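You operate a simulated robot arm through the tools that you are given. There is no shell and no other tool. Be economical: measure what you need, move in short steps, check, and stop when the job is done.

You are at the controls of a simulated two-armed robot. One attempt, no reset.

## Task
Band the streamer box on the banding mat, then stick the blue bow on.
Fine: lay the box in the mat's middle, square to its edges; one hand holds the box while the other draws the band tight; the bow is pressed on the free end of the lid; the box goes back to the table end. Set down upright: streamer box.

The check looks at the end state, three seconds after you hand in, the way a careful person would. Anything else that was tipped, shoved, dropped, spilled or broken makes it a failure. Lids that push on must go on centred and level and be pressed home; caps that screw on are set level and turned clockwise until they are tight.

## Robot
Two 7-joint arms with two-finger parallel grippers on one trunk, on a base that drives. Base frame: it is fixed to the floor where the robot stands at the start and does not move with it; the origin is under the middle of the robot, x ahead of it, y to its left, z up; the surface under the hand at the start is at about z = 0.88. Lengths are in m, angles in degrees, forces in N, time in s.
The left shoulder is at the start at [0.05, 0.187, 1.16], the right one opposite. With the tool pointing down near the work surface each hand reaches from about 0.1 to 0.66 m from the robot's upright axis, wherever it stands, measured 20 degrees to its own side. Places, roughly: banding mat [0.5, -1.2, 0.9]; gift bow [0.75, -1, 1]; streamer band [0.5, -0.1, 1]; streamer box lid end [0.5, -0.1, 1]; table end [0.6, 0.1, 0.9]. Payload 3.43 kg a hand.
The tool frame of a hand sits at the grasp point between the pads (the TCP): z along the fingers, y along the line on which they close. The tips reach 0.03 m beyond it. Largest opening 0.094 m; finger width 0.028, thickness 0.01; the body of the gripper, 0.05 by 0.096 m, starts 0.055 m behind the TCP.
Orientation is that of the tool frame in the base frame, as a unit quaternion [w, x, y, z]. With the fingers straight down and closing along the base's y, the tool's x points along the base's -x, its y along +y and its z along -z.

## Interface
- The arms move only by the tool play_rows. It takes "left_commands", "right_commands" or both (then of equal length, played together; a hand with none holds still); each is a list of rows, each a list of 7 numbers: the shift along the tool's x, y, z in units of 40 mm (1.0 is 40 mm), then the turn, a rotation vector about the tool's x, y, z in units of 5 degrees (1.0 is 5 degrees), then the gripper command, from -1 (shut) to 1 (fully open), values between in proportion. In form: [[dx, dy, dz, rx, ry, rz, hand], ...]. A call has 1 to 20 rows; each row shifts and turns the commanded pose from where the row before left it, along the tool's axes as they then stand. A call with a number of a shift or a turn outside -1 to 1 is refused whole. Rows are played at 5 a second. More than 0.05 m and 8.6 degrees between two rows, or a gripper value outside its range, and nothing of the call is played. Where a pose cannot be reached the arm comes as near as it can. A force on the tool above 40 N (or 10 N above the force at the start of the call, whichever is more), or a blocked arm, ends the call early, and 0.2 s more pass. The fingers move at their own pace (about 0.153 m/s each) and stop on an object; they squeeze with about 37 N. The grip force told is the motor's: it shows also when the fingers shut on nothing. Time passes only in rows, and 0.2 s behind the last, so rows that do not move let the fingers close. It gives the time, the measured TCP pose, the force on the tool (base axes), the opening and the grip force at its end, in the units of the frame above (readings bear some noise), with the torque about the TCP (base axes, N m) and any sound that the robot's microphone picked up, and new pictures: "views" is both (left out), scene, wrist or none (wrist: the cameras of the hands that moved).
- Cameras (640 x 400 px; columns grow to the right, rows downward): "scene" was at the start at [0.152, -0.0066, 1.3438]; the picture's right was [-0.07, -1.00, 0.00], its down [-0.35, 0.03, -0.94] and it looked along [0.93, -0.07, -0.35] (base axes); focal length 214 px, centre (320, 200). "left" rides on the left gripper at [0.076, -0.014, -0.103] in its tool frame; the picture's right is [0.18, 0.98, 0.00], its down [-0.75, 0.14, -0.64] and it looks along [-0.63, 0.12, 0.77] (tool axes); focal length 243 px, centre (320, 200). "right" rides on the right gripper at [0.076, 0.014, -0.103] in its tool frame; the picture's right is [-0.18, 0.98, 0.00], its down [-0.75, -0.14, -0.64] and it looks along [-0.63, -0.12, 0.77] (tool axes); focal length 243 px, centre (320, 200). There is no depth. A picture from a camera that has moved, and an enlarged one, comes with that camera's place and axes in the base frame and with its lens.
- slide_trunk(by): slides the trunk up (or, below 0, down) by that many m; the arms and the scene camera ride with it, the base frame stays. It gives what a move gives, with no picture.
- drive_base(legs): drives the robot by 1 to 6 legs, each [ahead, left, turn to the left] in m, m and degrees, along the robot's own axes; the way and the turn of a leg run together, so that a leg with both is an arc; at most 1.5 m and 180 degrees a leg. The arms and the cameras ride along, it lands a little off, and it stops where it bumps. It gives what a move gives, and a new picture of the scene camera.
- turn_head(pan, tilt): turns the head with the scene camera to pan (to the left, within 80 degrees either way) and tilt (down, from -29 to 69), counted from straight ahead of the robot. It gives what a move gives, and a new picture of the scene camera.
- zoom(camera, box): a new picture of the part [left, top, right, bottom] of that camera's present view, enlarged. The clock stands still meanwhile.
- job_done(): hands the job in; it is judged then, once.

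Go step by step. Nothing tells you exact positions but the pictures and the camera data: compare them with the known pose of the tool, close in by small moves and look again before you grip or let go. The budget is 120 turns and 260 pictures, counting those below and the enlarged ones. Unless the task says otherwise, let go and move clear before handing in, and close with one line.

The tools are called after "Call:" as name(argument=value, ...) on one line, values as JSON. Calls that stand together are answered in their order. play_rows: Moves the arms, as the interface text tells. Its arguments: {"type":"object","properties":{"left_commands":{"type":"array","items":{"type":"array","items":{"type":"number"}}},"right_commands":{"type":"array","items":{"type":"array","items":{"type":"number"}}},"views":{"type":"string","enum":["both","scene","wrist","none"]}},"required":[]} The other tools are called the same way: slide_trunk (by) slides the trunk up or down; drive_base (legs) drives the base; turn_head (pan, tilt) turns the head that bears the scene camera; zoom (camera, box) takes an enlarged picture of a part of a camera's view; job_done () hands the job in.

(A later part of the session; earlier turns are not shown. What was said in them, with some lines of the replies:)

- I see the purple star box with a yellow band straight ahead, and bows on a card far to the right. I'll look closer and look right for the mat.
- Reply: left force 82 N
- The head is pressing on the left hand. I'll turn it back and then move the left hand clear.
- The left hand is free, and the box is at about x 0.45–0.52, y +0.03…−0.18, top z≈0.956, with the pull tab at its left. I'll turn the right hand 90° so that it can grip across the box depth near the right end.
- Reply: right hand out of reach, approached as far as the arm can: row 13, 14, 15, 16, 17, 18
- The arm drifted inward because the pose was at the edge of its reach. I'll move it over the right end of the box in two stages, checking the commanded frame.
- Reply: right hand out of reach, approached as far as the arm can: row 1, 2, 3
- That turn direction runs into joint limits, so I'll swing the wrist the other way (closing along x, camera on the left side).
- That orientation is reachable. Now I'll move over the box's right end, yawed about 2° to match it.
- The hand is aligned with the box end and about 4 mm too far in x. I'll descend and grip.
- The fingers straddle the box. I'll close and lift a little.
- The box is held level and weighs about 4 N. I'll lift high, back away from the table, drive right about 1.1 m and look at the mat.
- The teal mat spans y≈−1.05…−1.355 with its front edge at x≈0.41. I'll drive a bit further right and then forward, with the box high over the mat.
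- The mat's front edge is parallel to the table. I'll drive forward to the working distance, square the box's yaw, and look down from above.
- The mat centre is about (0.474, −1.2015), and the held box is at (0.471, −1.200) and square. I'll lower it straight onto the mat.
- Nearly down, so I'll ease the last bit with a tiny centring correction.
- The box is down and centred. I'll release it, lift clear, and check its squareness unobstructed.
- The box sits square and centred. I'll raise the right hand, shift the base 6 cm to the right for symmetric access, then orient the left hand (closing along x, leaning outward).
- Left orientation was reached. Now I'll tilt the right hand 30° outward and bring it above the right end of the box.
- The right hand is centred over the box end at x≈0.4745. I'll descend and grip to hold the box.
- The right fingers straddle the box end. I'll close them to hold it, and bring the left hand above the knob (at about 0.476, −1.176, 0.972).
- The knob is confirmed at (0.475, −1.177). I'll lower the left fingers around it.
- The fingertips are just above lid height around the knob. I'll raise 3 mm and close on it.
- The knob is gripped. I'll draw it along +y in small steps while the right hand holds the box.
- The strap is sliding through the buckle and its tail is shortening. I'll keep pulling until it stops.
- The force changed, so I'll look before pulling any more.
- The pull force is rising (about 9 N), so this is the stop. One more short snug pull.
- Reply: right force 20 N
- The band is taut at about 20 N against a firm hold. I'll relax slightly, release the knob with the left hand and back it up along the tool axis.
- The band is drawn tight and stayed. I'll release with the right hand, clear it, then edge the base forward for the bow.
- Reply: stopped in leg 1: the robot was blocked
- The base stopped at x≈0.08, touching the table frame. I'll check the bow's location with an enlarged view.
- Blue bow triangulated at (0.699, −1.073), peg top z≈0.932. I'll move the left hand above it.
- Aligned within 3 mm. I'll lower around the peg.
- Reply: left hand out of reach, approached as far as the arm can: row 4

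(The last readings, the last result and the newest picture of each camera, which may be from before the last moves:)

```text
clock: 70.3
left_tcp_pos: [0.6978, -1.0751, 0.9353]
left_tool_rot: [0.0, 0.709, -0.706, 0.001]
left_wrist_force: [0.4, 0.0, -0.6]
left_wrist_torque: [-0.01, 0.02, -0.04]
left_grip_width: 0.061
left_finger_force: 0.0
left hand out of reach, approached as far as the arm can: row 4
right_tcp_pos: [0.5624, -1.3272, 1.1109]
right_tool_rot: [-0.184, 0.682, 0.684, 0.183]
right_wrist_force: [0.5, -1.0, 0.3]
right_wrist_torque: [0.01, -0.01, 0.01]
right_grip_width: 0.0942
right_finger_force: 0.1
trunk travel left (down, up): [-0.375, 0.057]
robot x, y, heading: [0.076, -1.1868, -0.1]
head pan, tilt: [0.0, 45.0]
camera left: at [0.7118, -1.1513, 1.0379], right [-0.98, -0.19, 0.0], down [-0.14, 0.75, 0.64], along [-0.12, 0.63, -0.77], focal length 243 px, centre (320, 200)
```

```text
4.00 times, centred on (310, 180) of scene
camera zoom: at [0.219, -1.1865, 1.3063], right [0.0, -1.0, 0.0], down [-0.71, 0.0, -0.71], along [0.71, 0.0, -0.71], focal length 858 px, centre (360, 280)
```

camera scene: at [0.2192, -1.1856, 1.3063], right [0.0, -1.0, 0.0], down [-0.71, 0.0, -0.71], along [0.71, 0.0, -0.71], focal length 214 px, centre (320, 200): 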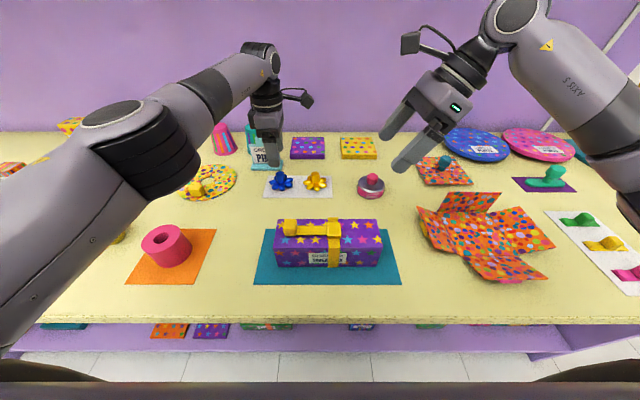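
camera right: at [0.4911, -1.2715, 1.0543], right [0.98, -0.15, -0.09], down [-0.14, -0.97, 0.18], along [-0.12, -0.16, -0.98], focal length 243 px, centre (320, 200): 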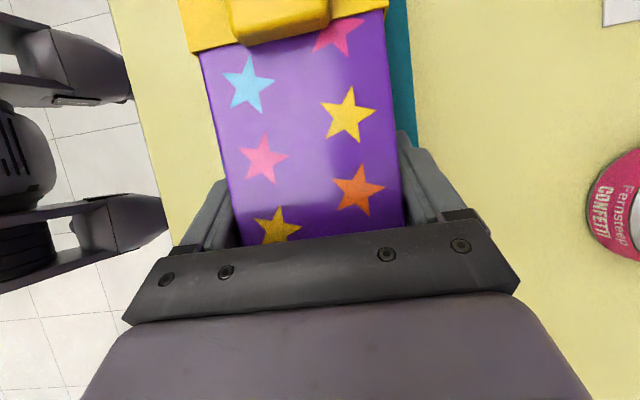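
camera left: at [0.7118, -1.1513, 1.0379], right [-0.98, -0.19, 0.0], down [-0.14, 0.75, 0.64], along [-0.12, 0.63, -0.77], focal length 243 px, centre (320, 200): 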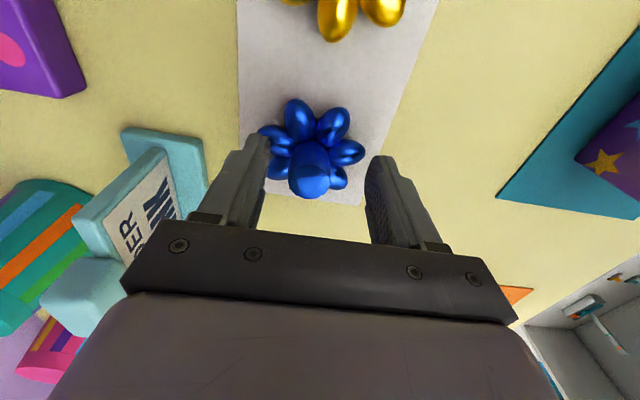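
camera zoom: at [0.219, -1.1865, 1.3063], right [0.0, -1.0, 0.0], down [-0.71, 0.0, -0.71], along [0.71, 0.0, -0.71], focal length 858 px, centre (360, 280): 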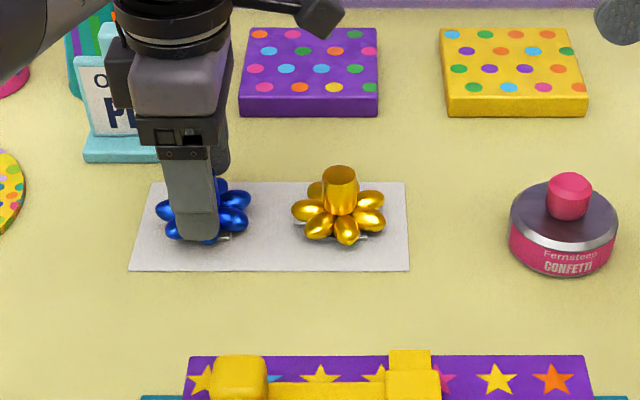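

Peg is between the fingers. I'll close and lift.

Call:
play_rows(left_commands=[[0, 0, 0, 0, 0, 0, -0.2], [0, 0, 0, 0, 0, 0, -0.6], [0, 0, 0, 0, 0, 0, -1], [0, 0, 0, 0, 0, 0, -1], [0, 0, -0.4, 0, 0, 0, -1], [0, 0, -0.6, 0, 0, 0, -1]], views="both")

Call:
zoom(camera="scene", box=[230, 130, 390, 230])

```text
clock: 71.7
left_tcp_pos: [0.6976, -1.075, 0.9766]
left_tool_rot: [0.0, 0.708, -0.706, 0.0]
left_wrist_force: [-0.1, 0.3, 0.3]
left_wrist_torque: [0.0, 0.0, -0.01]
left_grip_width: 0.0214
left_finger_force: 37.5
right_tcp_pos: [0.5624, -1.3272, 1.1099]
right_tool_rot: [-0.183, 0.682, 0.684, 0.182]
right_wrist_force: [-0.1, 0.1, 0.7]
right_wrist_torque: [0.03, 0.01, 0.03]
right_grip_width: 0.094
right_finger_force: 0.1
trunk travel left (down, up): [-0.375, 0.057]
robot x, y, heading: [0.0813, -1.1872, 0.1]
head pan, tilt: [0.0, 45.0]
camera scene: at [0.2189, -1.1865, 1.3063], right [0.0, -1.0, 0.0], down [-0.71, 0.0, -0.71], along [0.71, 0.0, -0.71], focal length 214 px, centre (320, 200)
camera left: at [0.7118, -1.1514, 1.0785], right [-0.98, -0.19, 0.0], down [-0.14, 0.75, 0.64], along [-0.12, 0.63, -0.77], focal length 243 px, centre (320, 200)
```

scene: 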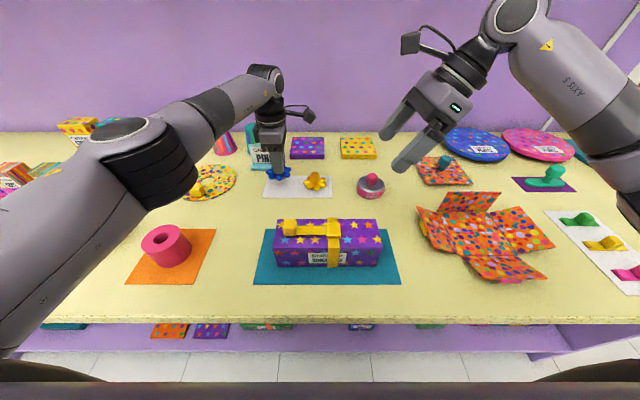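
left: 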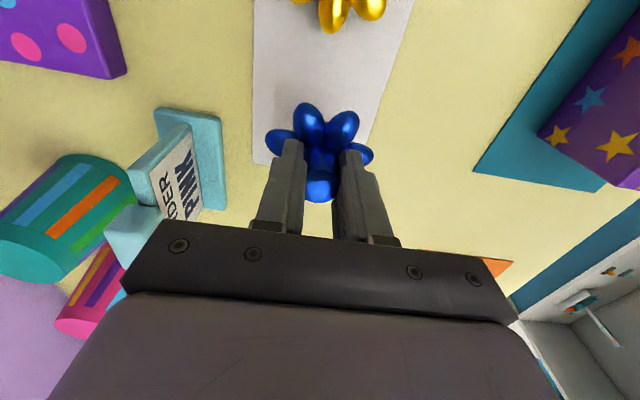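

```text
4.00 times, centred on (310, 180) of scene
camera zoom: at [0.2189, -1.1865, 1.3063], right [0.0, -1.0, 0.0], down [-0.71, 0.0, -0.71], along [0.71, 0.0, -0.71], focal length 858 px, centre (360, 280)
```

zoom: 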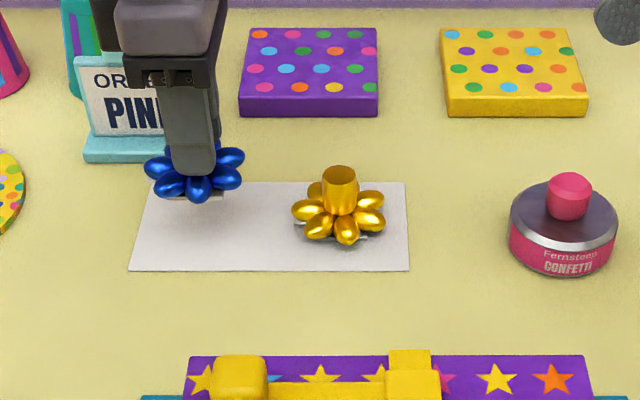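

Bow lifted. I'll raise it, pull in, and reposition the base (back and right) so that the left hand can place it on the free right end.

Call:
play_rows(left_commands=[[0, 0.2, -0.6, 0, 0, 0, -1], [0, 0.2, -0.6, 0, 0, 0, -1], [0, 0.5, -0.6, 0, 0, 0, -1], [0, 0.6, -0.6, 0, 0, 0, -1], [0, 0.6, -0.5, 0, 0, 0, -1], [0, 0.6, 0, 0, 0, 0, -1]], right_commands=[[0, 0, -0.2, 0, 0, 0, 1], [0, 0, -0.2, 0, 0, 0, 1], [0, 0, -0.2, 0, 0, 0, 1], [0, 0, -0.2, 0, 0, 0, 1], [0, 0, -0.2, 0, 0, 0, 1], [0, 0, 0, 0, 0, 0, 1]], views="none")

Call:
drive_base(legs=[[-0.08, 0, 0], [0, -0.09, 0]])

Call:
zoom(camera="scene", box=[220, 150, 380, 250])

```text
clock: 73.1
left_tcp_pos: [0.5894, -1.0747, 1.0938]
left_tool_rot: [0.0, 0.708, -0.706, 0.001]
left_wrist_force: [-0.5, -0.4, 0.0]
left_wrist_torque: [0.02, -0.01, -0.01]
left_grip_width: 0.0216
left_finger_force: 37.3
right_tcp_pos: [0.5653, -1.347, 1.1456]
right_tool_rot: [-0.183, 0.682, 0.684, 0.183]
right_wrist_force: [-0.2, -1.1, -0.4]
right_wrist_torque: [0.02, -0.02, -0.03]
right_grip_width: 0.0941
right_finger_force: 0.0
trunk travel left (down, up): [-0.375, 0.057]
robot x, y, heading: [0.0765, -1.1857, 0.1]
head pan, tilt: [0.0, 45.0]
```

```text
clock: 75.3
left_tcp_pos: [0.5102, -1.1652, 1.0951]
left_tool_rot: [0.0, 0.709, -0.706, 0.001]
left_wrist_force: [-0.9, 0.7, 0.0]
left_wrist_torque: [0.02, 0.03, -0.02]
left_grip_width: 0.0218
left_finger_force: 36.4
right_tcp_pos: [0.4849, -1.436, 1.1452]
right_tool_rot: [-0.183, 0.681, 0.685, 0.182]
right_wrist_force: [0.6, -0.3, 0.4]
right_wrist_torque: [0.03, 0.0, 0.01]
right_grip_width: 0.0941
right_finger_force: 0.1
trunk travel left (down, up): [-0.375, 0.057]
robot x, y, heading: [-0.0012, -1.278, 0.3]
head pan, tilt: [0.0, 45.0]
camera scene: at [0.1394, -1.2765, 1.3063], right [0.0, -1.0, 0.0], down [-0.71, 0.0, -0.71], along [0.71, 0.0, -0.71], focal length 214 px, centre (320, 200)
```

scene: 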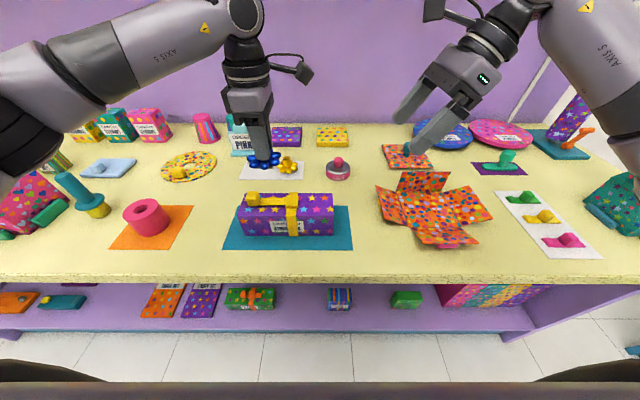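

```text
4.00 times, centred on (300, 200) of scene
camera zoom: at [0.1394, -1.2765, 1.3063], right [0.0, -1.0, 0.0], down [-0.71, 0.0, -0.71], along [0.71, 0.0, -0.71], focal length 858 px, centre (400, 200)
```

zoom: 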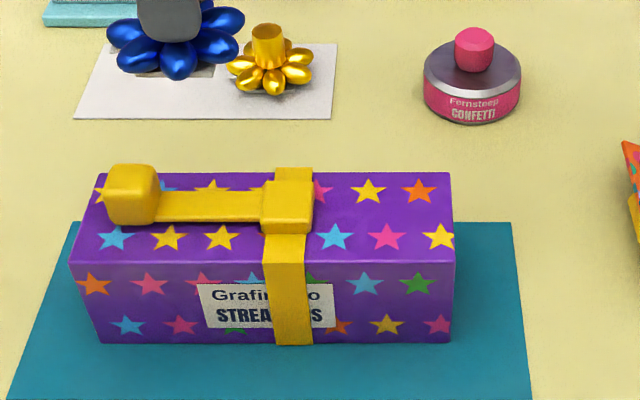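

Free lid area centre: (0.4765, −1.267). I'll move the bow above it.

Call:
play_rows(left_commands=[[0.65, 0.21, 0, 0, 0, 0, -1], [0.65, 0.21, 0, 0, 0, 0, -1], [0.65, 0.21, 0.2, 0, 0, 0, -1], [0.62, 0.21, 0.42, 0, 0, 0, -1], [0, 0, 0, 0, 0, 0, -1]], views="both")

Call:
zoom(camera="scene", box=[220, 150, 380, 250])

```text
clock: 76.5
left_tcp_pos: [0.4775, -1.2655, 1.0687]
left_tool_rot: [0.0, 0.709, -0.705, 0.001]
left_wrist_force: [0.6, 0.6, -0.2]
left_wrist_torque: [0.01, -0.03, 0.01]
left_grip_width: 0.0214
left_finger_force: 36.5
right_tcp_pos: [0.4858, -1.4362, 1.146]
right_tool_rot: [-0.183, 0.682, 0.684, 0.182]
right_wrist_force: [0.3, 0.1, 0.3]
right_wrist_torque: [-0.03, 0.06, -0.03]
right_grip_width: 0.094
right_finger_force: 0.0
trunk travel left (down, up): [-0.375, 0.057]
robot x, y, heading: [-0.0, -1.2787, 0.4]
head pan, tilt: [0.0, 45.0]
camera scene: at [0.1394, -1.276, 1.3063], right [0.0, -1.0, 0.0], down [-0.71, 0.0, -0.71], along [0.71, 0.0, -0.71], focal length 214 px, centre (320, 200)
camera left: at [0.4916, -1.3421, 1.1701], right [-0.98, -0.19, 0.0], down [-0.15, 0.75, 0.64], along [-0.12, 0.63, -0.77], focal length 243 px, centre (320, 200)
```

scene: 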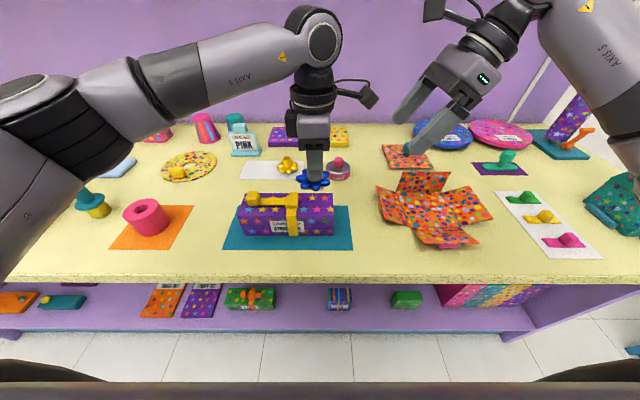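
left: 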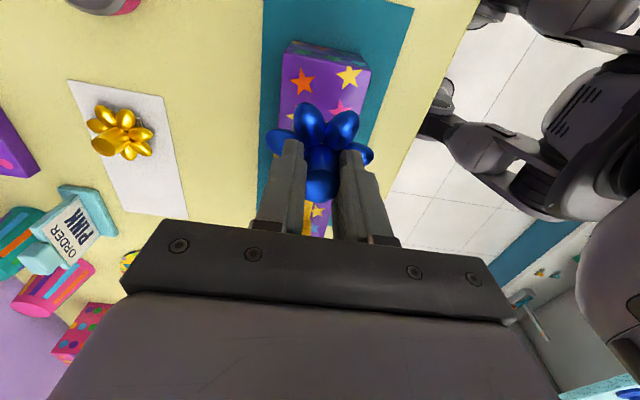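

```text
4.00 times, centred on (300, 200) of scene
camera zoom: at [0.1394, -1.276, 1.3063], right [0.0, -1.0, 0.0], down [-0.71, 0.0, -0.71], along [0.71, 0.0, -0.71], focal length 858 px, centre (400, 200)
```

zoom: 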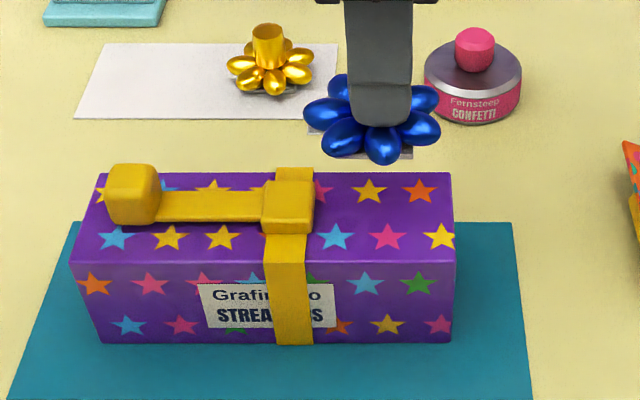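

The bow is about 5 mm left of target, so I'll correct and lower close to the lid.

Call:
play_rows(left_commands=[[0.12, 0.02, 0.5, 0, 0, 0, -1], [0, 0, 0.5, 0, 0, 0, -1], [0, 0, 0.25, 0, 0, 0, -1], [0, 0, 0, 0, 0, 0, -1]], views="wrist")

Call:
zoom(camera="scene", box=[220, 150, 380, 250])

```text
clock: 77.5
left_tcp_pos: [0.478, -1.2712, 1.0188]
left_tool_rot: [0.0, 0.709, -0.705, 0.001]
left_wrist_force: [-1.0, 0.1, -0.2]
left_wrist_torque: [0.0, 0.01, -0.03]
left_grip_width: 0.0217
left_finger_force: 36.7
right_tcp_pos: [0.4854, -1.4355, 1.146]
right_tool_rot: [-0.184, 0.681, 0.684, 0.184]
right_wrist_force: [0.1, 1.1, 0.0]
right_wrist_torque: [-0.01, -0.02, -0.03]
right_grip_width: 0.094
right_finger_force: 0.0
trunk travel left (down, up): [-0.375, 0.057]
robot x, y, heading: [-0.0006, -1.2785, 0.1]
head pan, tilt: [0.0, 45.0]
camera left: at [0.4917, -1.3477, 1.1204], right [-0.98, -0.19, 0.0], down [-0.15, 0.75, 0.64], along [-0.12, 0.63, -0.77], focal length 243 px, centre (320, 200)
```

left: 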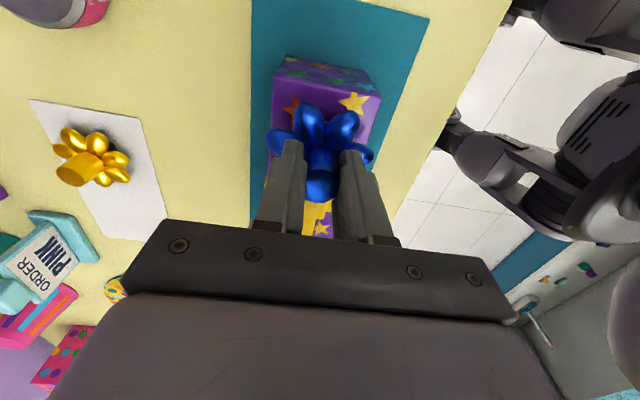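

```text
4.00 times, centred on (300, 200) of scene
camera zoom: at [0.1394, -1.2761, 1.3063], right [0.0, -1.0, 0.0], down [-0.71, 0.0, -0.71], along [0.71, 0.0, -0.71], focal length 858 px, centre (400, 200)
```

zoom: 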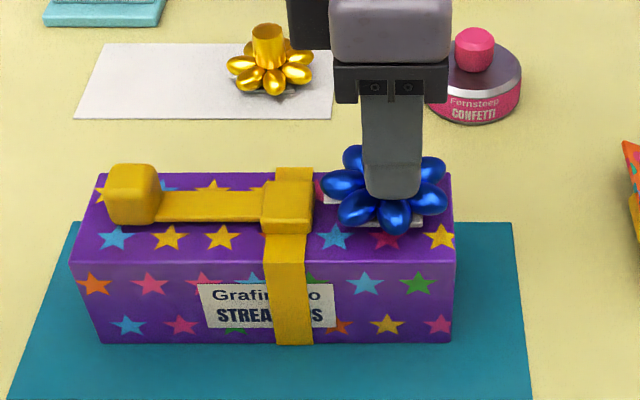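

Bow is centred over the free end. I'll press down in small steps.

Call:
play_rows(left_commands=[[0, 0, 0.1, 0, 0, 0, -1], [0, 0, 0.1, 0, 0, 0, -1], [0, 0, 0.05, 0, 0, 0, -1], [0, 0, 0.05, 0, 0, 0, -1]], views="none")

```text
clock: 78.5
left_tcp_pos: [0.4767, -1.2718, 1.0083]
left_tool_rot: [-0.001, 0.709, -0.705, 0.002]
left_wrist_force: [-0.3, 1.8, 9.8]
left_wrist_torque: [0.16, 0.09, 0.02]
left_grip_width: 0.0214
left_finger_force: 36.7
right_tcp_pos: [0.4846, -1.4367, 1.1458]
right_tool_rot: [-0.184, 0.681, 0.685, 0.182]
right_wrist_force: [0.2, -0.3, 0.0]
right_wrist_torque: [0.0, -0.01, 0.0]
right_grip_width: 0.0938
right_finger_force: 0.0
trunk travel left (down, up): [-0.375, 0.057]
robot x, y, heading: [-0.0015, -1.2763, 0.3]
head pan, tilt: [0.0, 45.0]
```

Call:
play_rows(left_commands=[[0, 0, 0.04, 0, 0, 0, -1], [0, 0, 0.03, 0, 0, 0, -1], [0, 0, 0, 0, 0, 0, -1], [0, 0, 0, 0, 0, 0, -1], [0, 0, 0, 0, 0, 0, -1]], views="none")

```text
clock: 79.7
left_tcp_pos: [0.4769, -1.2723, 1.0071]
left_tool_rot: [-0.001, 0.709, -0.705, 0.003]
left_wrist_force: [4.2, 2.6, 26.0]
left_wrist_torque: [0.1, -0.12, 0.02]
left_grip_width: 0.0214
left_finger_force: 36.5
right_tcp_pos: [0.4839, -1.4343, 1.1468]
right_tool_rot: [-0.183, 0.681, 0.685, 0.182]
right_wrist_force: [0.3, 0.0, 1.1]
right_wrist_torque: [0.01, 0.01, 0.01]
right_grip_width: 0.0938
right_finger_force: 0.0
trunk travel left (down, up): [-0.375, 0.057]
robot x, y, heading: [0.0009, -1.2744, -0.0]
head pan, tilt: [0.0, 45.0]
```

Pressed with 26 N. I'll release and lift the left hand, then check the bow.

Call:
play_rows(left_commands=[[0, 0, -0.05, 0, 0, 0, -1], [0, 0, 0, 0, 0, 0, -0.2], [0, 0, 0, 0, 0, 0, 0.2], [0, 0, -0.5, 0, 0, 0, 0.2], [0, 0, -0.7, 0, 0, 0, 0.2], [0, 0, -0.7, 0, 0, 0, 0.2], [-0.6, 0, -0.6, 0, 0, 0, 0.2], [-0.8, 0, 0, 0, 0, 0, 0.2], [-0.8, 0, 0, 0, 0, 0, 0.2]], views="none")

Call:
zoom(camera="scene", box=[220, 150, 380, 250])

Call:
zoom(camera="left", box=[160, 0, 480, 200])

```text
clock: 81.7
left_tcp_pos: [0.4759, -1.1817, 1.1045]
left_tool_rot: [0.0, 0.709, -0.705, 0.001]
left_wrist_force: [-0.5, 0.4, 0.5]
left_wrist_torque: [-0.07, -0.01, -0.02]
left_grip_width: 0.0563
left_finger_force: 0.1
right_tcp_pos: [0.4845, -1.4354, 1.1452]
right_tool_rot: [-0.183, 0.682, 0.684, 0.182]
right_wrist_force: [-0.6, 0.5, 0.1]
right_wrist_torque: [0.01, 0.0, -0.03]
right_grip_width: 0.0941
right_finger_force: 0.1
trunk travel left (down, up): [-0.375, 0.057]
robot x, y, heading: [-0.0023, -1.2773, 0.3]
head pan, tilt: [0.0, 45.0]
```

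```text
4.00 times, centred on (300, 200) of scene
camera zoom: at [0.1393, -1.2755, 1.3063], right [0.0, -1.0, 0.0], down [-0.71, 0.0, -0.71], along [0.71, 0.0, -0.71], focal length 858 px, centre (400, 200)
```

zoom: 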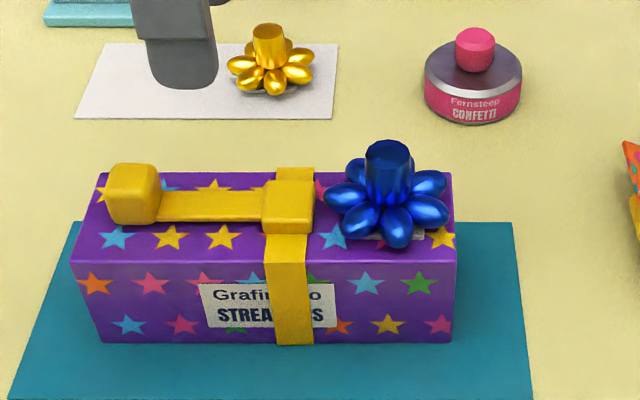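

```text
2.00 times, centred on (320, 100) of left
camera zoom: at [0.4906, -1.2579, 1.2065], right [-0.98, -0.19, 0.0], down [-0.15, 0.75, 0.64], along [-0.12, 0.63, -0.77], focal length 485 px, centre (320, 400)
```

zoom: 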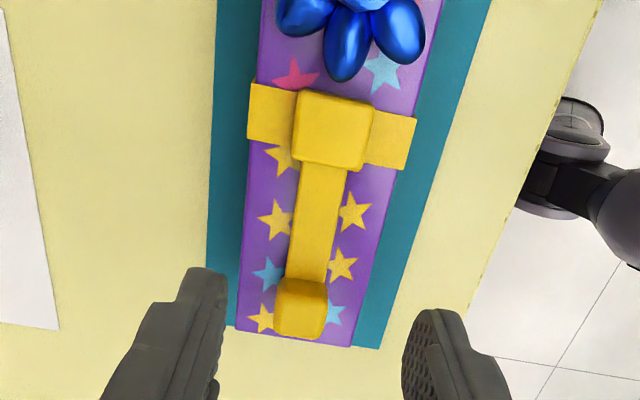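

The bow sits flat and centred on the free end. Next: untilt the right hand, shift the base left, and grip the box between buckle and knob with the right hand (its camera is on the clear side).

Call:
play_rows(right_commands=[[0, 0, 0, 0, -1, 0, 1], [0, 0, 0, 0, -1, 0, 1], [0, 0, 0, 0, -1, 0, 1], [0, 0, 0, 0, -1, 0, 1], [0, 0, 0, 0, -1, 0, 1], [0, 0, 0, 0, -1, 0, 1], [0, 0, 0, 0, 0, 0, 1]], left_commands=[[-0.6, 0.2, -0.3, 0, 0, 0, 1], [-0.6, 0.2, -0.3, 0, 0, 0, 1], [-0.6, 0.2, -0.3, 0, 0, 0, 1], [-0.6, 0.2, -0.3, 0, 0, 0, 1], [-0.6, 0.2, 0, 0, 0, 0, 1], [-0.6, 0.2, 0, 0, 0, 0, 1], [0, 0, 0, 0, 0, 0, 1]], views="none")

Call:
drive_base(legs=[[0, 0.24, 0]])

```text
clock: 83.3
left_tcp_pos: [0.4267, -1.0395, 1.1539]
left_tool_rot: [0.0, 0.709, -0.705, 0.001]
left_wrist_force: [-0.2, 0.6, 1.0]
left_wrist_torque: [0.01, -0.02, -0.03]
left_grip_width: 0.094
left_finger_force: 0.0
right_tcp_pos: [0.4857, -1.4358, 1.1452]
right_tool_rot: [0.001, 0.705, 0.709, 0.0]
right_wrist_force: [0.8, -0.6, 1.0]
right_wrist_torque: [0.01, -0.01, 0.01]
right_grip_width: 0.0941
right_finger_force: 0.0
trunk travel left (down, up): [-0.375, 0.057]
robot x, y, heading: [0.0024, -1.2782, 0.3]
head pan, tilt: [0.0, 45.0]
```

```text
clock: 86.0
left_tcp_pos: [0.426, -0.8001, 1.1542]
left_tool_rot: [0.0, 0.708, -0.706, 0.001]
left_wrist_force: [0.2, 0.4, -0.1]
left_wrist_torque: [-0.01, 0.0, 0.0]
left_grip_width: 0.094
left_finger_force: 0.0
right_tcp_pos: [0.4833, -1.1967, 1.1445]
right_tool_rot: [0.001, 0.707, 0.708, -0.001]
right_wrist_force: [0.1, 0.1, -0.4]
right_wrist_torque: [0.0, -0.01, -0.05]
right_grip_width: 0.094
right_finger_force: 0.1
trunk travel left (down, up): [-0.375, 0.057]
robot x, y, heading: [0.0021, -1.0382, 0.2]
head pan, tilt: [0.0, 45.0]
camera scene: at [0.1389, -1.0356, 1.3063], right [0.0, -1.0, 0.0], down [-0.71, 0.0, -0.71], along [0.71, 0.0, -0.71], focal length 214 px, centre (320, 200)
```

scene: 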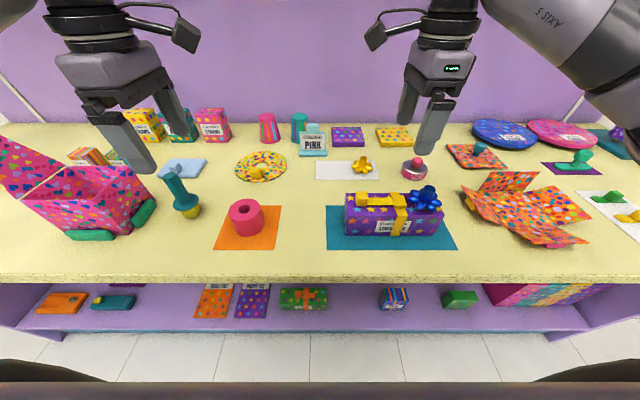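

Call:
play_rows(right_commands=[[0.31, -0.06, 0.65, 0, 0, 0, 1], [0.31, -0.06, 0.65, 0, 0, 0, 1], [0.31, -0.05, 0.65, 0, 0, 0, 1], [0, 0, 0, 0, 0, 0, 1]], views="both")

Call:
zoom(camera="scene", box=[310, 150, 470, 250])

```text
clock: 87.0
left_tcp_pos: [0.4264, -0.7995, 1.1536]
left_tool_rot: [0.0, 0.709, -0.706, 0.001]
left_wrist_force: [0.9, -0.2, 0.0]
left_wrist_torque: [0.0, 0.03, 0.01]
left_grip_width: 0.0939
left_finger_force: 0.0
right_tcp_pos: [0.4781, -1.1583, 1.0689]
right_tool_rot: [-0.001, 0.707, 0.708, 0.0]
right_wrist_force: [-0.5, 0.0, 0.6]
right_wrist_torque: [0.02, 0.0, 0.0]
right_grip_width: 0.0943
right_finger_force: 0.0
trunk travel left (down, up): [-0.375, 0.057]
robot x, y, heading: [0.0014, -1.0355, -0.1]
head pan, tilt: [0.0, 45.0]
camera scene: at [0.1388, -1.0359, 1.3063], right [0.0, -1.0, 0.0], down [-0.71, 0.0, -0.71], along [0.71, 0.0, -0.71], focal length 214 px, centre (320, 200)
camera right: at [0.4928, -1.0821, 1.17], right [0.98, -0.18, 0.0], down [-0.14, -0.75, 0.64], along [-0.12, -0.63, -0.77], focal length 243 px, centre (320, 200)
```

scene: 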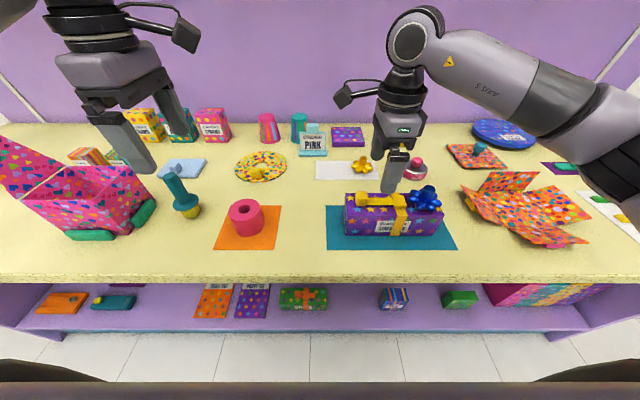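
right: 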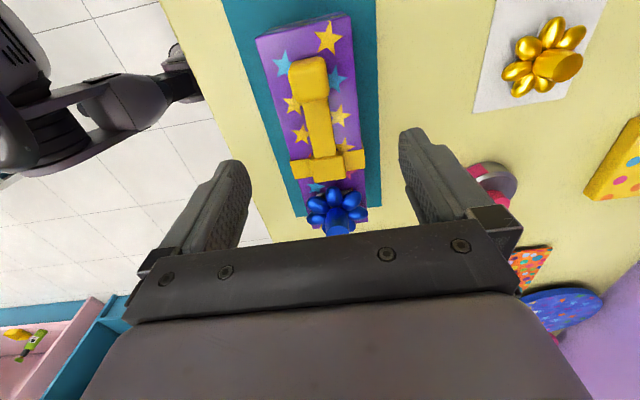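

```text
4.00 times, centred on (390, 200) of scene
camera zoom: at [0.1388, -1.0359, 1.3063], right [0.0, -1.0, 0.0], down [-0.71, 0.0, -0.71], along [0.71, 0.0, -0.71], focal length 858 px, centre (40, 200)
```

zoom: 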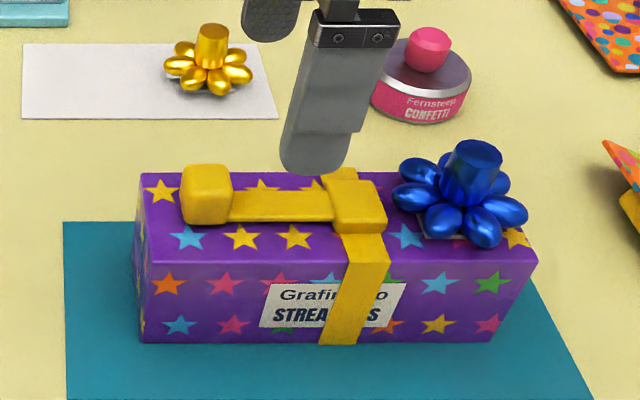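

Call:
play_rows(right_commands=[[-0.12, -0.04, 0.7, 0, 0, 0, 1], [0, 0, 0.7, 0, 0, 0, 1], [0, 0, 0.7, 0, 0, 0, 1], [0, 0, 0.7, 0, 0, 0, 1], [0, 0, 0.45, 0, 0, 0, 1], [0, 0, 0, 0, 0, 0, 1]], views="wrist")

Call:
zoom(camera="scene", box=[310, 150, 470, 250])

```text
clock: 88.4
left_tcp_pos: [0.4258, -0.7993, 1.1537]
left_tool_rot: [0.0, 0.708, -0.706, 0.001]
left_wrist_force: [0.2, -0.4, -0.3]
left_wrist_torque: [0.02, 0.0, -0.03]
left_grip_width: 0.0938
left_finger_force: 0.1
right_tcp_pos: [0.4748, -1.1642, 0.9373]
right_tool_rot: [0.001, 0.706, 0.708, 0.0]
right_wrist_force: [-0.1, -0.3, 0.2]
right_wrist_torque: [0.0, 0.02, -0.01]
right_grip_width: 0.0942
right_finger_force: 0.1
trunk travel left (down, up): [-0.375, 0.057]
robot x, y, heading: [-0.0019, -1.0347, 0.2]
head pan, tilt: [0.0, 45.0]
camera right: at [0.4894, -1.0885, 1.04], right [0.98, -0.18, 0.0], down [-0.14, -0.75, 0.64], along [-0.12, -0.63, -0.77], focal length 243 px, centre (320, 200)
```

right: 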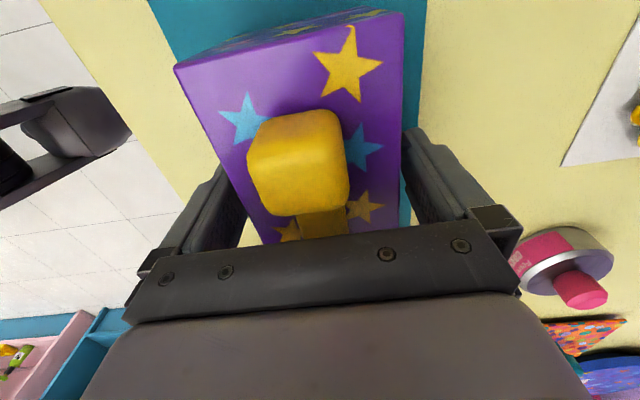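

```text
4.00 times, centred on (390, 200) of scene
camera zoom: at [0.1388, -1.0358, 1.3063], right [0.0, -1.0, 0.0], down [-0.71, 0.0, -0.71], along [0.71, 0.0, -0.71], focal length 858 px, centre (40, 200)
```

zoom: 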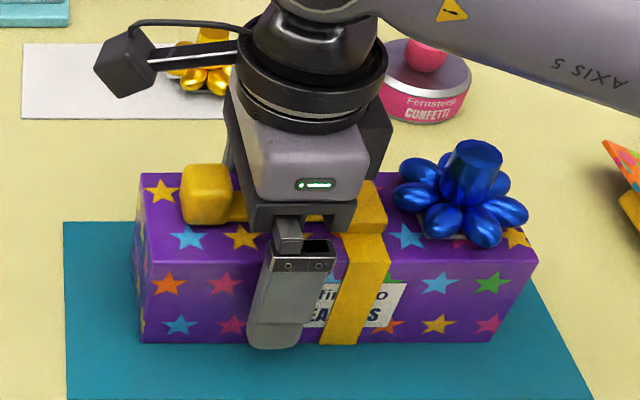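

Fingers are well placed beside the band. I'll grip and lift.

Call:
play_rows(right_commands=[[0, 0, 0, 0, 0, 0, -1], [0, 0, 0, 0, 0, 0, -1], [0, 0, 0, 0, 0, 0, -1], [0, 0, -0.4, 0, 0, 0, -1], [0, 0, -0.5, 0, 0, 0, -1], [0, 0, -0.6, 0, 0, 0, -1], [0, 0, -0.6, 0, 0, 0, -1], [0, 0, -0.7, 0, 0, 0, -1], [0, 0, -0.7, 0, 0, 0, -1], [0, 0, -0.7, 0, 0, 0, -1], [0, 0, -0.6, 0, 0, 0, -1], [0, 0, 0, 0, 0, 0, -1]], views="scene")

Call:
zoom(camera="scene", box=[310, 50, 510, 175])

```text
clock: 91.0
left_tcp_pos: [0.4277, -0.8005, 1.1536]
left_tool_rot: [0.001, 0.708, -0.706, 0.001]
left_wrist_force: [0.1, 0.0, 0.8]
left_wrist_torque: [-0.01, -0.04, 0.03]
left_grip_width: 0.0939
left_finger_force: 0.0
right_tcp_pos: [0.4733, -1.1654, 1.1298]
right_tool_rot: [-0.001, 0.706, 0.708, -0.001]
right_wrist_force: [0.1, 0.2, -5.0]
right_wrist_torque: [0.13, 0.02, -0.01]
right_grip_width: 0.0762
right_finger_force: 37.2
trunk travel left (down, up): [-0.375, 0.057]
robot x, y, heading: [-0.0028, -1.0385, 0.2]
head pan, tilt: [0.0, 45.0]
camera scene: at [0.1393, -1.0361, 1.3062], right [0.0, -1.0, 0.0], down [-0.71, 0.0, -0.71], along [0.71, 0.0, -0.71], focal length 214 px, centre (320, 200)
```

scene: 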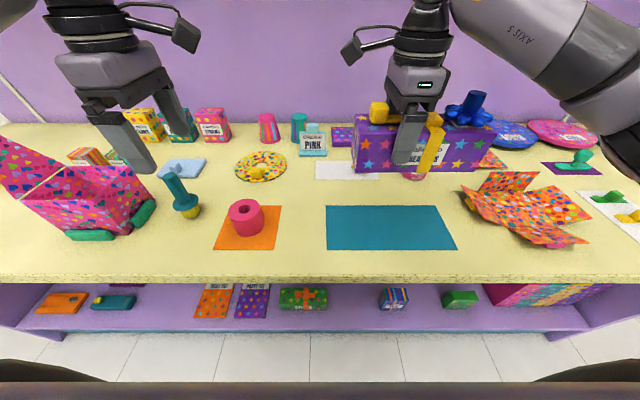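

```text
3.20 times, centred on (410, 112) of scene
camera zoom: at [0.1393, -1.0361, 1.3062], right [0.0, -1.0, 0.0], down [-0.71, 0.0, -0.71], along [0.71, 0.0, -0.71], focal length 686 px, centre (32, 480)
```

zoom: 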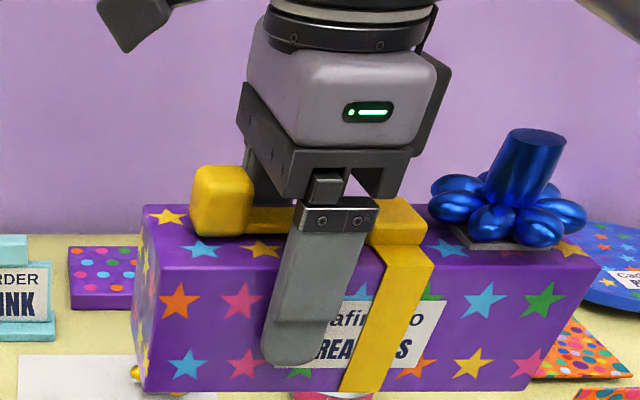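

Box is level with the bow stuck firm. I'll back away and drive left to the table end.

Call:
drive_base(legs=[[-0.3, 0, 0], [0, 1.25, 0]])

```text
clock: 103.8
left_tcp_pos: [0.1373, 0.4449, 1.1533]
left_tool_rot: [0.0, -0.705, 0.709, -0.001]
left_wrist_force: [-0.3, -0.3, 0.0]
left_wrist_torque: [-0.01, -0.01, 0.02]
left_grip_width: 0.0941
left_finger_force: 0.1
right_tcp_pos: [0.1823, 0.0798, 1.1292]
right_tool_rot: [-0.001, 0.709, 0.705, -0.001]
right_wrist_force: [-0.4, 0.0, -5.2]
right_wrist_torque: [0.17, 0.01, 0.03]
right_grip_width: 0.0761
right_finger_force: 37.0
trunk travel left (down, up): [-0.375, 0.057]
robot x, y, heading: [-0.2932, 0.2115, -0.5]
head pan, tilt: [0.0, 45.0]
camera scene: at [-0.1521, 0.2118, 1.3062], right [-0.01, -1.0, 0.0], down [-0.71, 0.01, -0.71], along [0.71, -0.01, -0.71], focal length 214 px, centre (320, 200)
```

scene: 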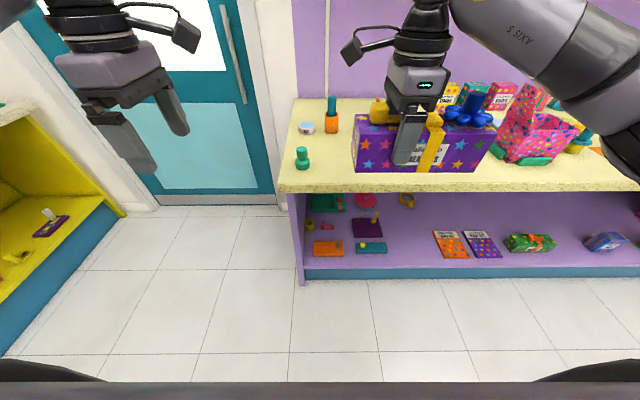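

Call:
drive_base(legs=[[0, 0.045, 0.5], [0.33, 0, 0]])

Call:
zoom(camera="scene", box=[220, 110, 480, 280])

```text
clock: 106.7
left_tcp_pos: [0.4707, 0.4954, 1.1526]
left_tool_rot: [0.0, 0.709, -0.705, 0.001]
left_wrist_force: [-0.3, -0.1, -0.6]
left_wrist_torque: [-0.01, 0.04, 0.03]
left_grip_width: 0.094
left_finger_force: 0.1
right_tcp_pos: [0.5192, 0.1312, 1.1302]
right_tool_rot: [-0.001, 0.706, 0.708, -0.001]
right_wrist_force: [0.3, -0.1, -4.5]
right_wrist_torque: [0.15, 0.01, -0.03]
right_grip_width: 0.0763
right_finger_force: 36.9
trunk travel left (down, up): [-0.375, 0.057]
robot x, y, heading: [0.0427, 0.2556, 0.1]
head pan, tilt: [0.0, 45.0]
camera scene: at [0.1841, 0.2587, 1.3062], right [0.0, -1.0, 0.0], down [-0.71, 0.0, -0.71], along [0.71, 0.0, -0.71], focal length 214 px, centre (320, 200)
```

scene: 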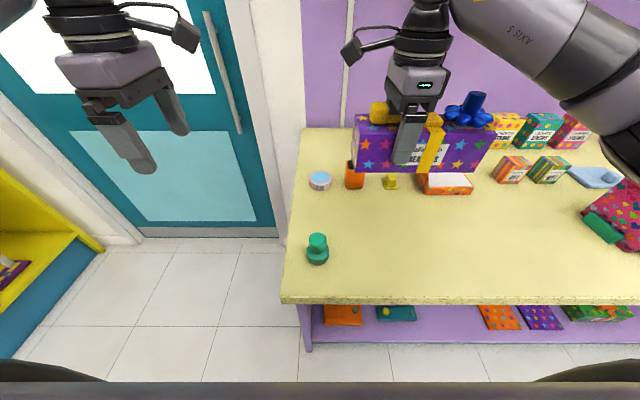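

```text
2.35 times, centred on (350, 195) of scene
camera zoom: at [0.1841, 0.2587, 1.3062], right [0.0, -1.0, 0.0], down [-0.71, 0.0, -0.71], along [0.71, 0.0, -0.71], focal length 505 px, centre (249, 212)
```

zoom: 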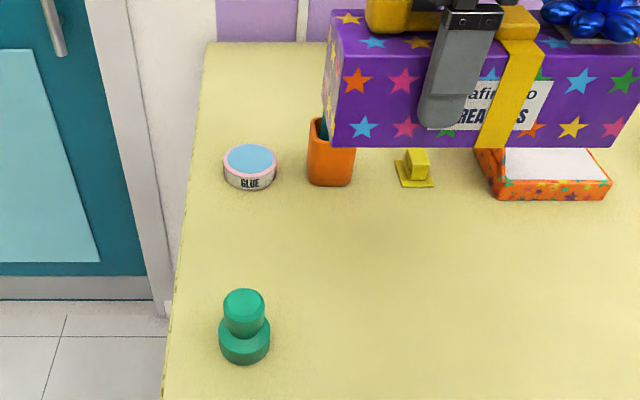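

The landing spot at about x 0.55, y 0.095 is free. I'll lower there.

Call:
play_rows(right_commands=[[0, 0.4, 0.3, 0, 0, 0, -1], [0, 0.38, 0.6, 0, 0, 0, -1], [0, 0, 0.75, 0, 0, 0, -1], [0, 0, 0.75, 0, 0, 0, -1], [0, 0, 0.75, 0, 0, 0, -1], [0, 0, 0.7, 0, 0, 0, -1], [0, 0, 0.5, 0, 0, 0, -1], [0, 0, 0.2, 0, 0, 0, -1], [0, 0, 0, 0, 0, 0, -1]], views="scene")

Call:
zoom(camera="scene", box=[270, 110, 510, 260])

```text
clock: 108.7
left_tcp_pos: [0.4697, 0.4962, 1.1534]
left_tool_rot: [0.0, 0.708, -0.706, 0.002]
left_wrist_force: [-1.2, 0.1, -1.0]
left_wrist_torque: [0.01, 0.0, -0.01]
left_grip_width: 0.0941
left_finger_force: 0.0
right_tcp_pos: [0.5488, 0.1301, 0.9473]
right_tool_rot: [-0.001, 0.706, 0.709, -0.001]
right_wrist_force: [0.3, 0.3, -4.8]
right_wrist_torque: [0.11, -0.01, 0.04]
right_grip_width: 0.0764
right_finger_force: 37.2
trunk travel left (down, up): [-0.375, 0.057]
robot x, y, heading: [0.0376, 0.2604, 0.1]
head pan, tilt: [0.0, 45.0]
camera scene: at [0.1836, 0.2587, 1.3062], right [0.0, -1.0, 0.0], down [-0.71, 0.0, -0.71], along [0.71, 0.0, -0.71], focal length 214 px, centre (320, 200)
```

scene: 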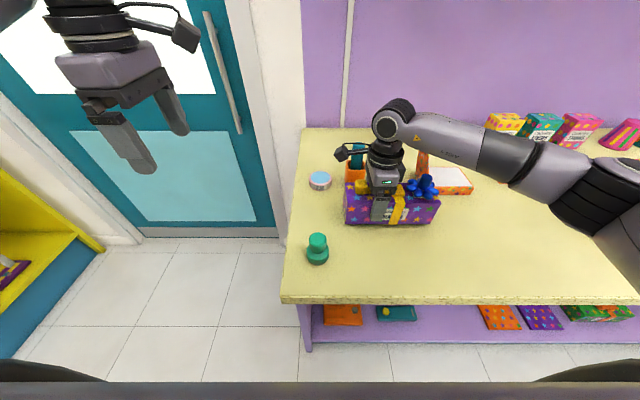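

```text
2.67 times, centred on (390, 185) of scene
camera zoom: at [0.1836, 0.2587, 1.3062], right [0.0, -1.0, 0.0], down [-0.71, 0.0, -0.71], along [0.71, 0.0, -0.71], focal length 572 px, centre (133, 240)
```

zoom: 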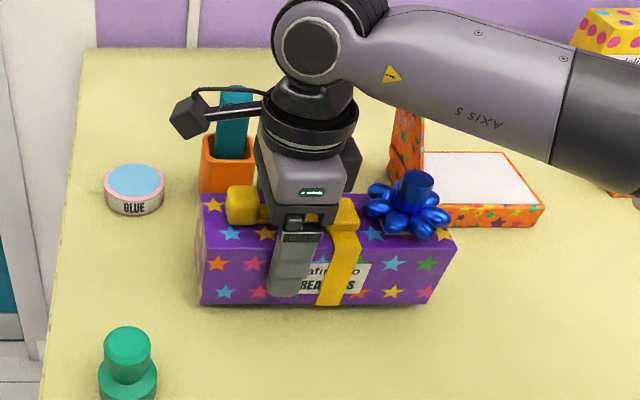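

Call:
play_rows(right_commands=[[0, 0, 0.1, 0, 0, 0, -1], [0, 0, 0.1, 0, 0, 0, -1], [0, 0, 0.05, 0, 0, 0, -1], [0, 0, 0, 0, 0, 0, -1]], views="none")

```text
clock: 109.7
left_tcp_pos: [0.4714, 0.4958, 1.1536]
left_tool_rot: [0.0, 0.709, -0.705, 0.001]
left_wrist_force: [1.1, -0.4, 0.4]
left_wrist_torque: [0.02, 0.0, 0.0]
left_grip_width: 0.0937
left_finger_force: 0.0
right_tcp_pos: [0.5504, 0.1297, 0.9374]
right_tool_rot: [-0.001, 0.706, 0.709, -0.002]
right_wrist_force: [-0.4, 0.1, -4.3]
right_wrist_torque: [0.15, 0.01, -0.03]
right_grip_width: 0.0764
right_finger_force: 36.9
trunk travel left (down, up): [-0.375, 0.057]
robot x, y, heading: [0.0421, 0.2577, 0.2]
head pan, tilt: [0.0, 45.0]
```

Call:
play_rows(right_commands=[[0, 0, 0.04, 0, 0, 0, -1], [0, 0, 0.03, 0, 0, 0, -1], [0, 0, 0, 0, 0, 0, -1]], views="none")

```text
clock: 110.5
left_tcp_pos: [0.4702, 0.495, 1.1529]
left_tool_rot: [-0.001, 0.709, -0.705, 0.001]
left_wrist_force: [0.3, 0.1, -0.8]
left_wrist_torque: [-0.04, 0.01, 0.01]
left_grip_width: 0.0941
left_finger_force: 0.0
right_tcp_pos: [0.5499, 0.1303, 0.9363]
right_tool_rot: [0.001, 0.706, 0.709, 0.001]
right_wrist_force: [1.9, -0.6, 12.7]
right_wrist_torque: [-1.0, 0.47, 0.15]
right_grip_width: 0.0764
right_finger_force: 36.5
trunk travel left (down, up): [-0.375, 0.057]
robot x, y, heading: [0.0422, 0.2551, 0.2]
head pan, tilt: [0.0, 45.0]
```

The box is on the table (contact force). I'll relax slightly, open and lift straight up.

Call:
play_rows(right_commands=[[0, 0, -0.03, 0, 0, 0, -1], [0, 0, 0, 0, 0, 0, 0.7], [0, 0, 0, 0, 0, 0, 1], [0, 0, 0, 0, 0, 0, 1], [0, 0, -0.5, 0, 0, 0, 1], [0, 0, -0.7, 0, 0, 0, 1], [0, 0, -0.7, 0, 0, 0, 1], [0, 0, -0.7, 0, 0, 0, 1], [0, 0, -0.7, 0, 0, 0, 1], [0, -0.7, -0.5, 0, 0, 0, 1], [0, -0.8, 0, 0, 0, 0, 1], [0, -0.8, 0, 0, 0, 0, 1]], views="scene")

Call:
drive_base(legs=[[-0.25, 0, 0]])

Call:
zoom(camera="scene", box=[280, 60, 480, 185])

```text
clock: 113.1
left_tcp_pos: [0.4704, 0.4953, 1.1536]
left_tool_rot: [-0.001, 0.709, -0.705, 0.001]
left_wrist_force: [0.6, 0.6, 0.5]
left_wrist_torque: [-0.02, -0.02, 0.02]
left_grip_width: 0.0941
left_finger_force: 0.0
right_tcp_pos: [0.456, 0.1292, 1.0903]
right_tool_rot: [0.0, 0.706, 0.708, 0.0]
right_wrist_force: [0.2, -0.7, 0.0]
right_wrist_torque: [0.02, -0.03, 0.02]
right_grip_width: 0.0941
right_finger_force: 0.0
trunk travel left (down, up): [-0.375, 0.057]
robot x, y, heading: [0.0406, 0.2542, 0.2]
head pan, tilt: [0.0, 45.0]
camera scene: at [0.1829, 0.2587, 1.3064], right [0.0, -1.0, 0.0], down [-0.71, 0.0, -0.71], along [0.71, 0.0, -0.71], focal length 214 px, centre (320, 200)
```

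scene: 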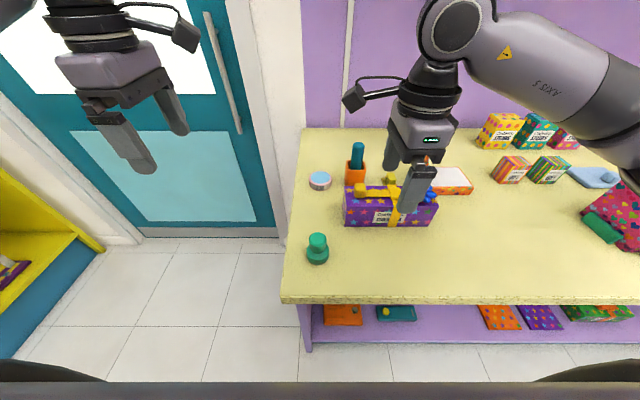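

```text
clock: 114.9
left_tcp_pos: [0.2213, 0.4937, 1.1537]
left_tool_rot: [0.0, 0.708, -0.706, 0.001]
left_wrist_force: [-0.3, 0.9, 0.1]
left_wrist_torque: [0.0, 0.0, -0.03]
left_grip_width: 0.0941
left_finger_force: 0.0
right_tcp_pos: [0.2073, 0.128, 1.0913]
right_tool_rot: [0.0, 0.707, 0.708, 0.0]
right_wrist_force: [-0.5, -0.2, -0.6]
right_wrist_torque: [0.03, 0.0, -0.03]
right_grip_width: 0.0939
right_finger_force: 0.0
trunk travel left (down, up): [-0.375, 0.057]
robot x, y, heading: [-0.2086, 0.255, -0.0]
head pan, tilt: [0.0, 45.0]
camera scene: at [-0.0665, 0.2581, 1.3064], right [0.0, -1.0, 0.0], down [-0.71, 0.0, -0.71], along [0.71, 0.0, -0.71], focal length 214 px, centre (320, 200)
```

scene: 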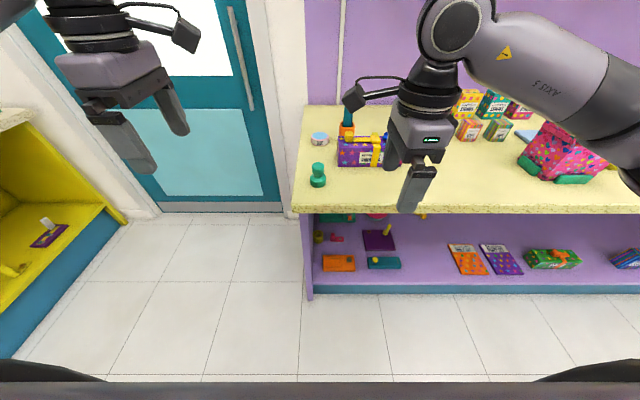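

```text
3.20 times, centred on (380, 122) of scene
camera zoom: at [-0.0665, 0.2581, 1.3064], right [0.0, -1.0, 0.0], down [-0.71, 0.0, -0.71], along [0.71, 0.0, -0.71], focal length 686 px, centre (128, 448)
```

zoom: 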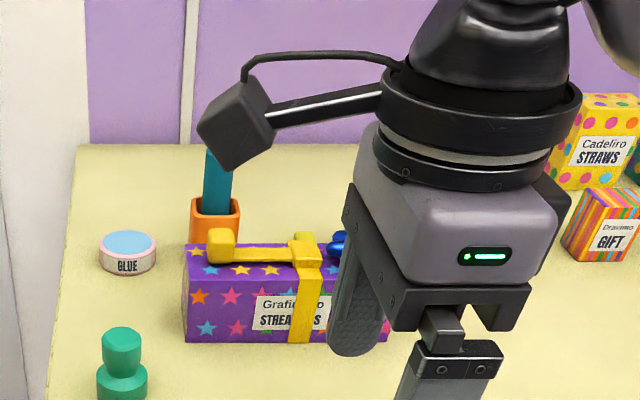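

The box is down and the hands are clear. One unobstructed look from the side before handing in.

Call:
drive_base(legs=[[0, -0.3, 0]])

Call:
zoom(camera="scene", box=[170, 60, 370, 185])

```text
clock: 118.1
left_tcp_pos: [0.2219, 0.1976, 1.1532]
left_tool_rot: [0.0, 0.709, -0.705, 0.001]
left_wrist_force: [0.0, -0.5, -0.3]
left_wrist_torque: [-0.03, -0.04, 0.04]
left_grip_width: 0.094
left_finger_force: 0.1
right_tcp_pos: [0.2087, -0.1678, 1.09]
right_tool_rot: [0.0, 0.705, 0.709, 0.0]
right_wrist_force: [-0.2, -0.1, 0.7]
right_wrist_torque: [0.02, 0.02, -0.03]
right_grip_width: 0.0941
right_finger_force: 0.0
trunk travel left (down, up): [-0.375, 0.057]
robot x, y, heading: [-0.2065, -0.0418, 0.1]
head pan, tilt: [0.0, 45.0]
camera scene: at [-0.0653, -0.0392, 1.3063], right [0.0, -1.0, 0.0], down [-0.71, 0.0, -0.71], along [0.71, 0.0, -0.71], focal length 214 px, centre (320, 200)
```

scene: 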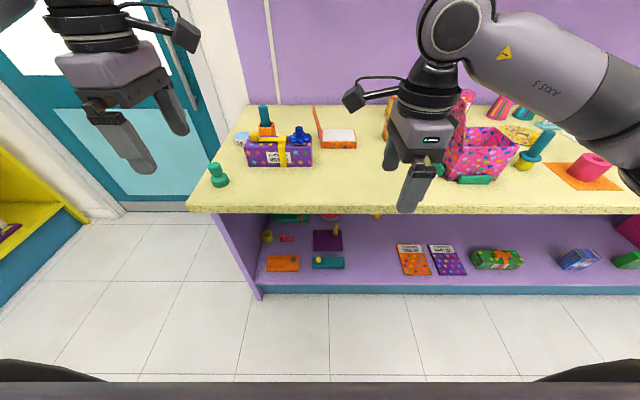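

```text
3.20 times, centred on (270, 122) of scene
camera zoom: at [-0.0653, -0.0392, 1.3063], right [0.0, -1.0, 0.0], down [-0.71, 0.0, -0.71], along [0.71, 0.0, -0.71], focal length 686 px, centre (480, 448)
```

zoom: 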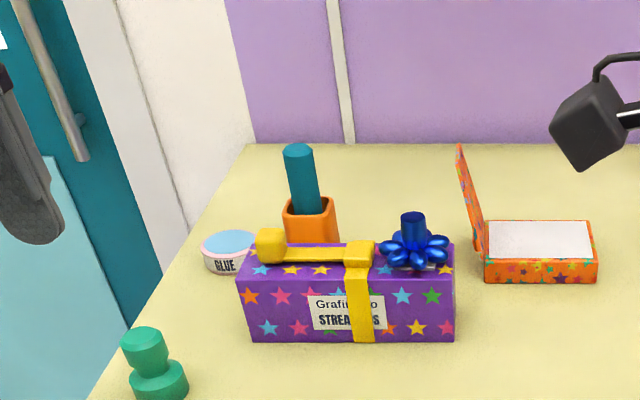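

The box stands upright at the table end. The band is tight, the blue bow is on the free end of the lid, and nothing else looks disturbed, so I'm handing in.

Call:
job_done()

```text
The job is handed in.
```

The streamer box is banded and the blue bow is pressed onto the free end of its lid. The box is back upright at the table end, both hands are clear, and the job is handed in.
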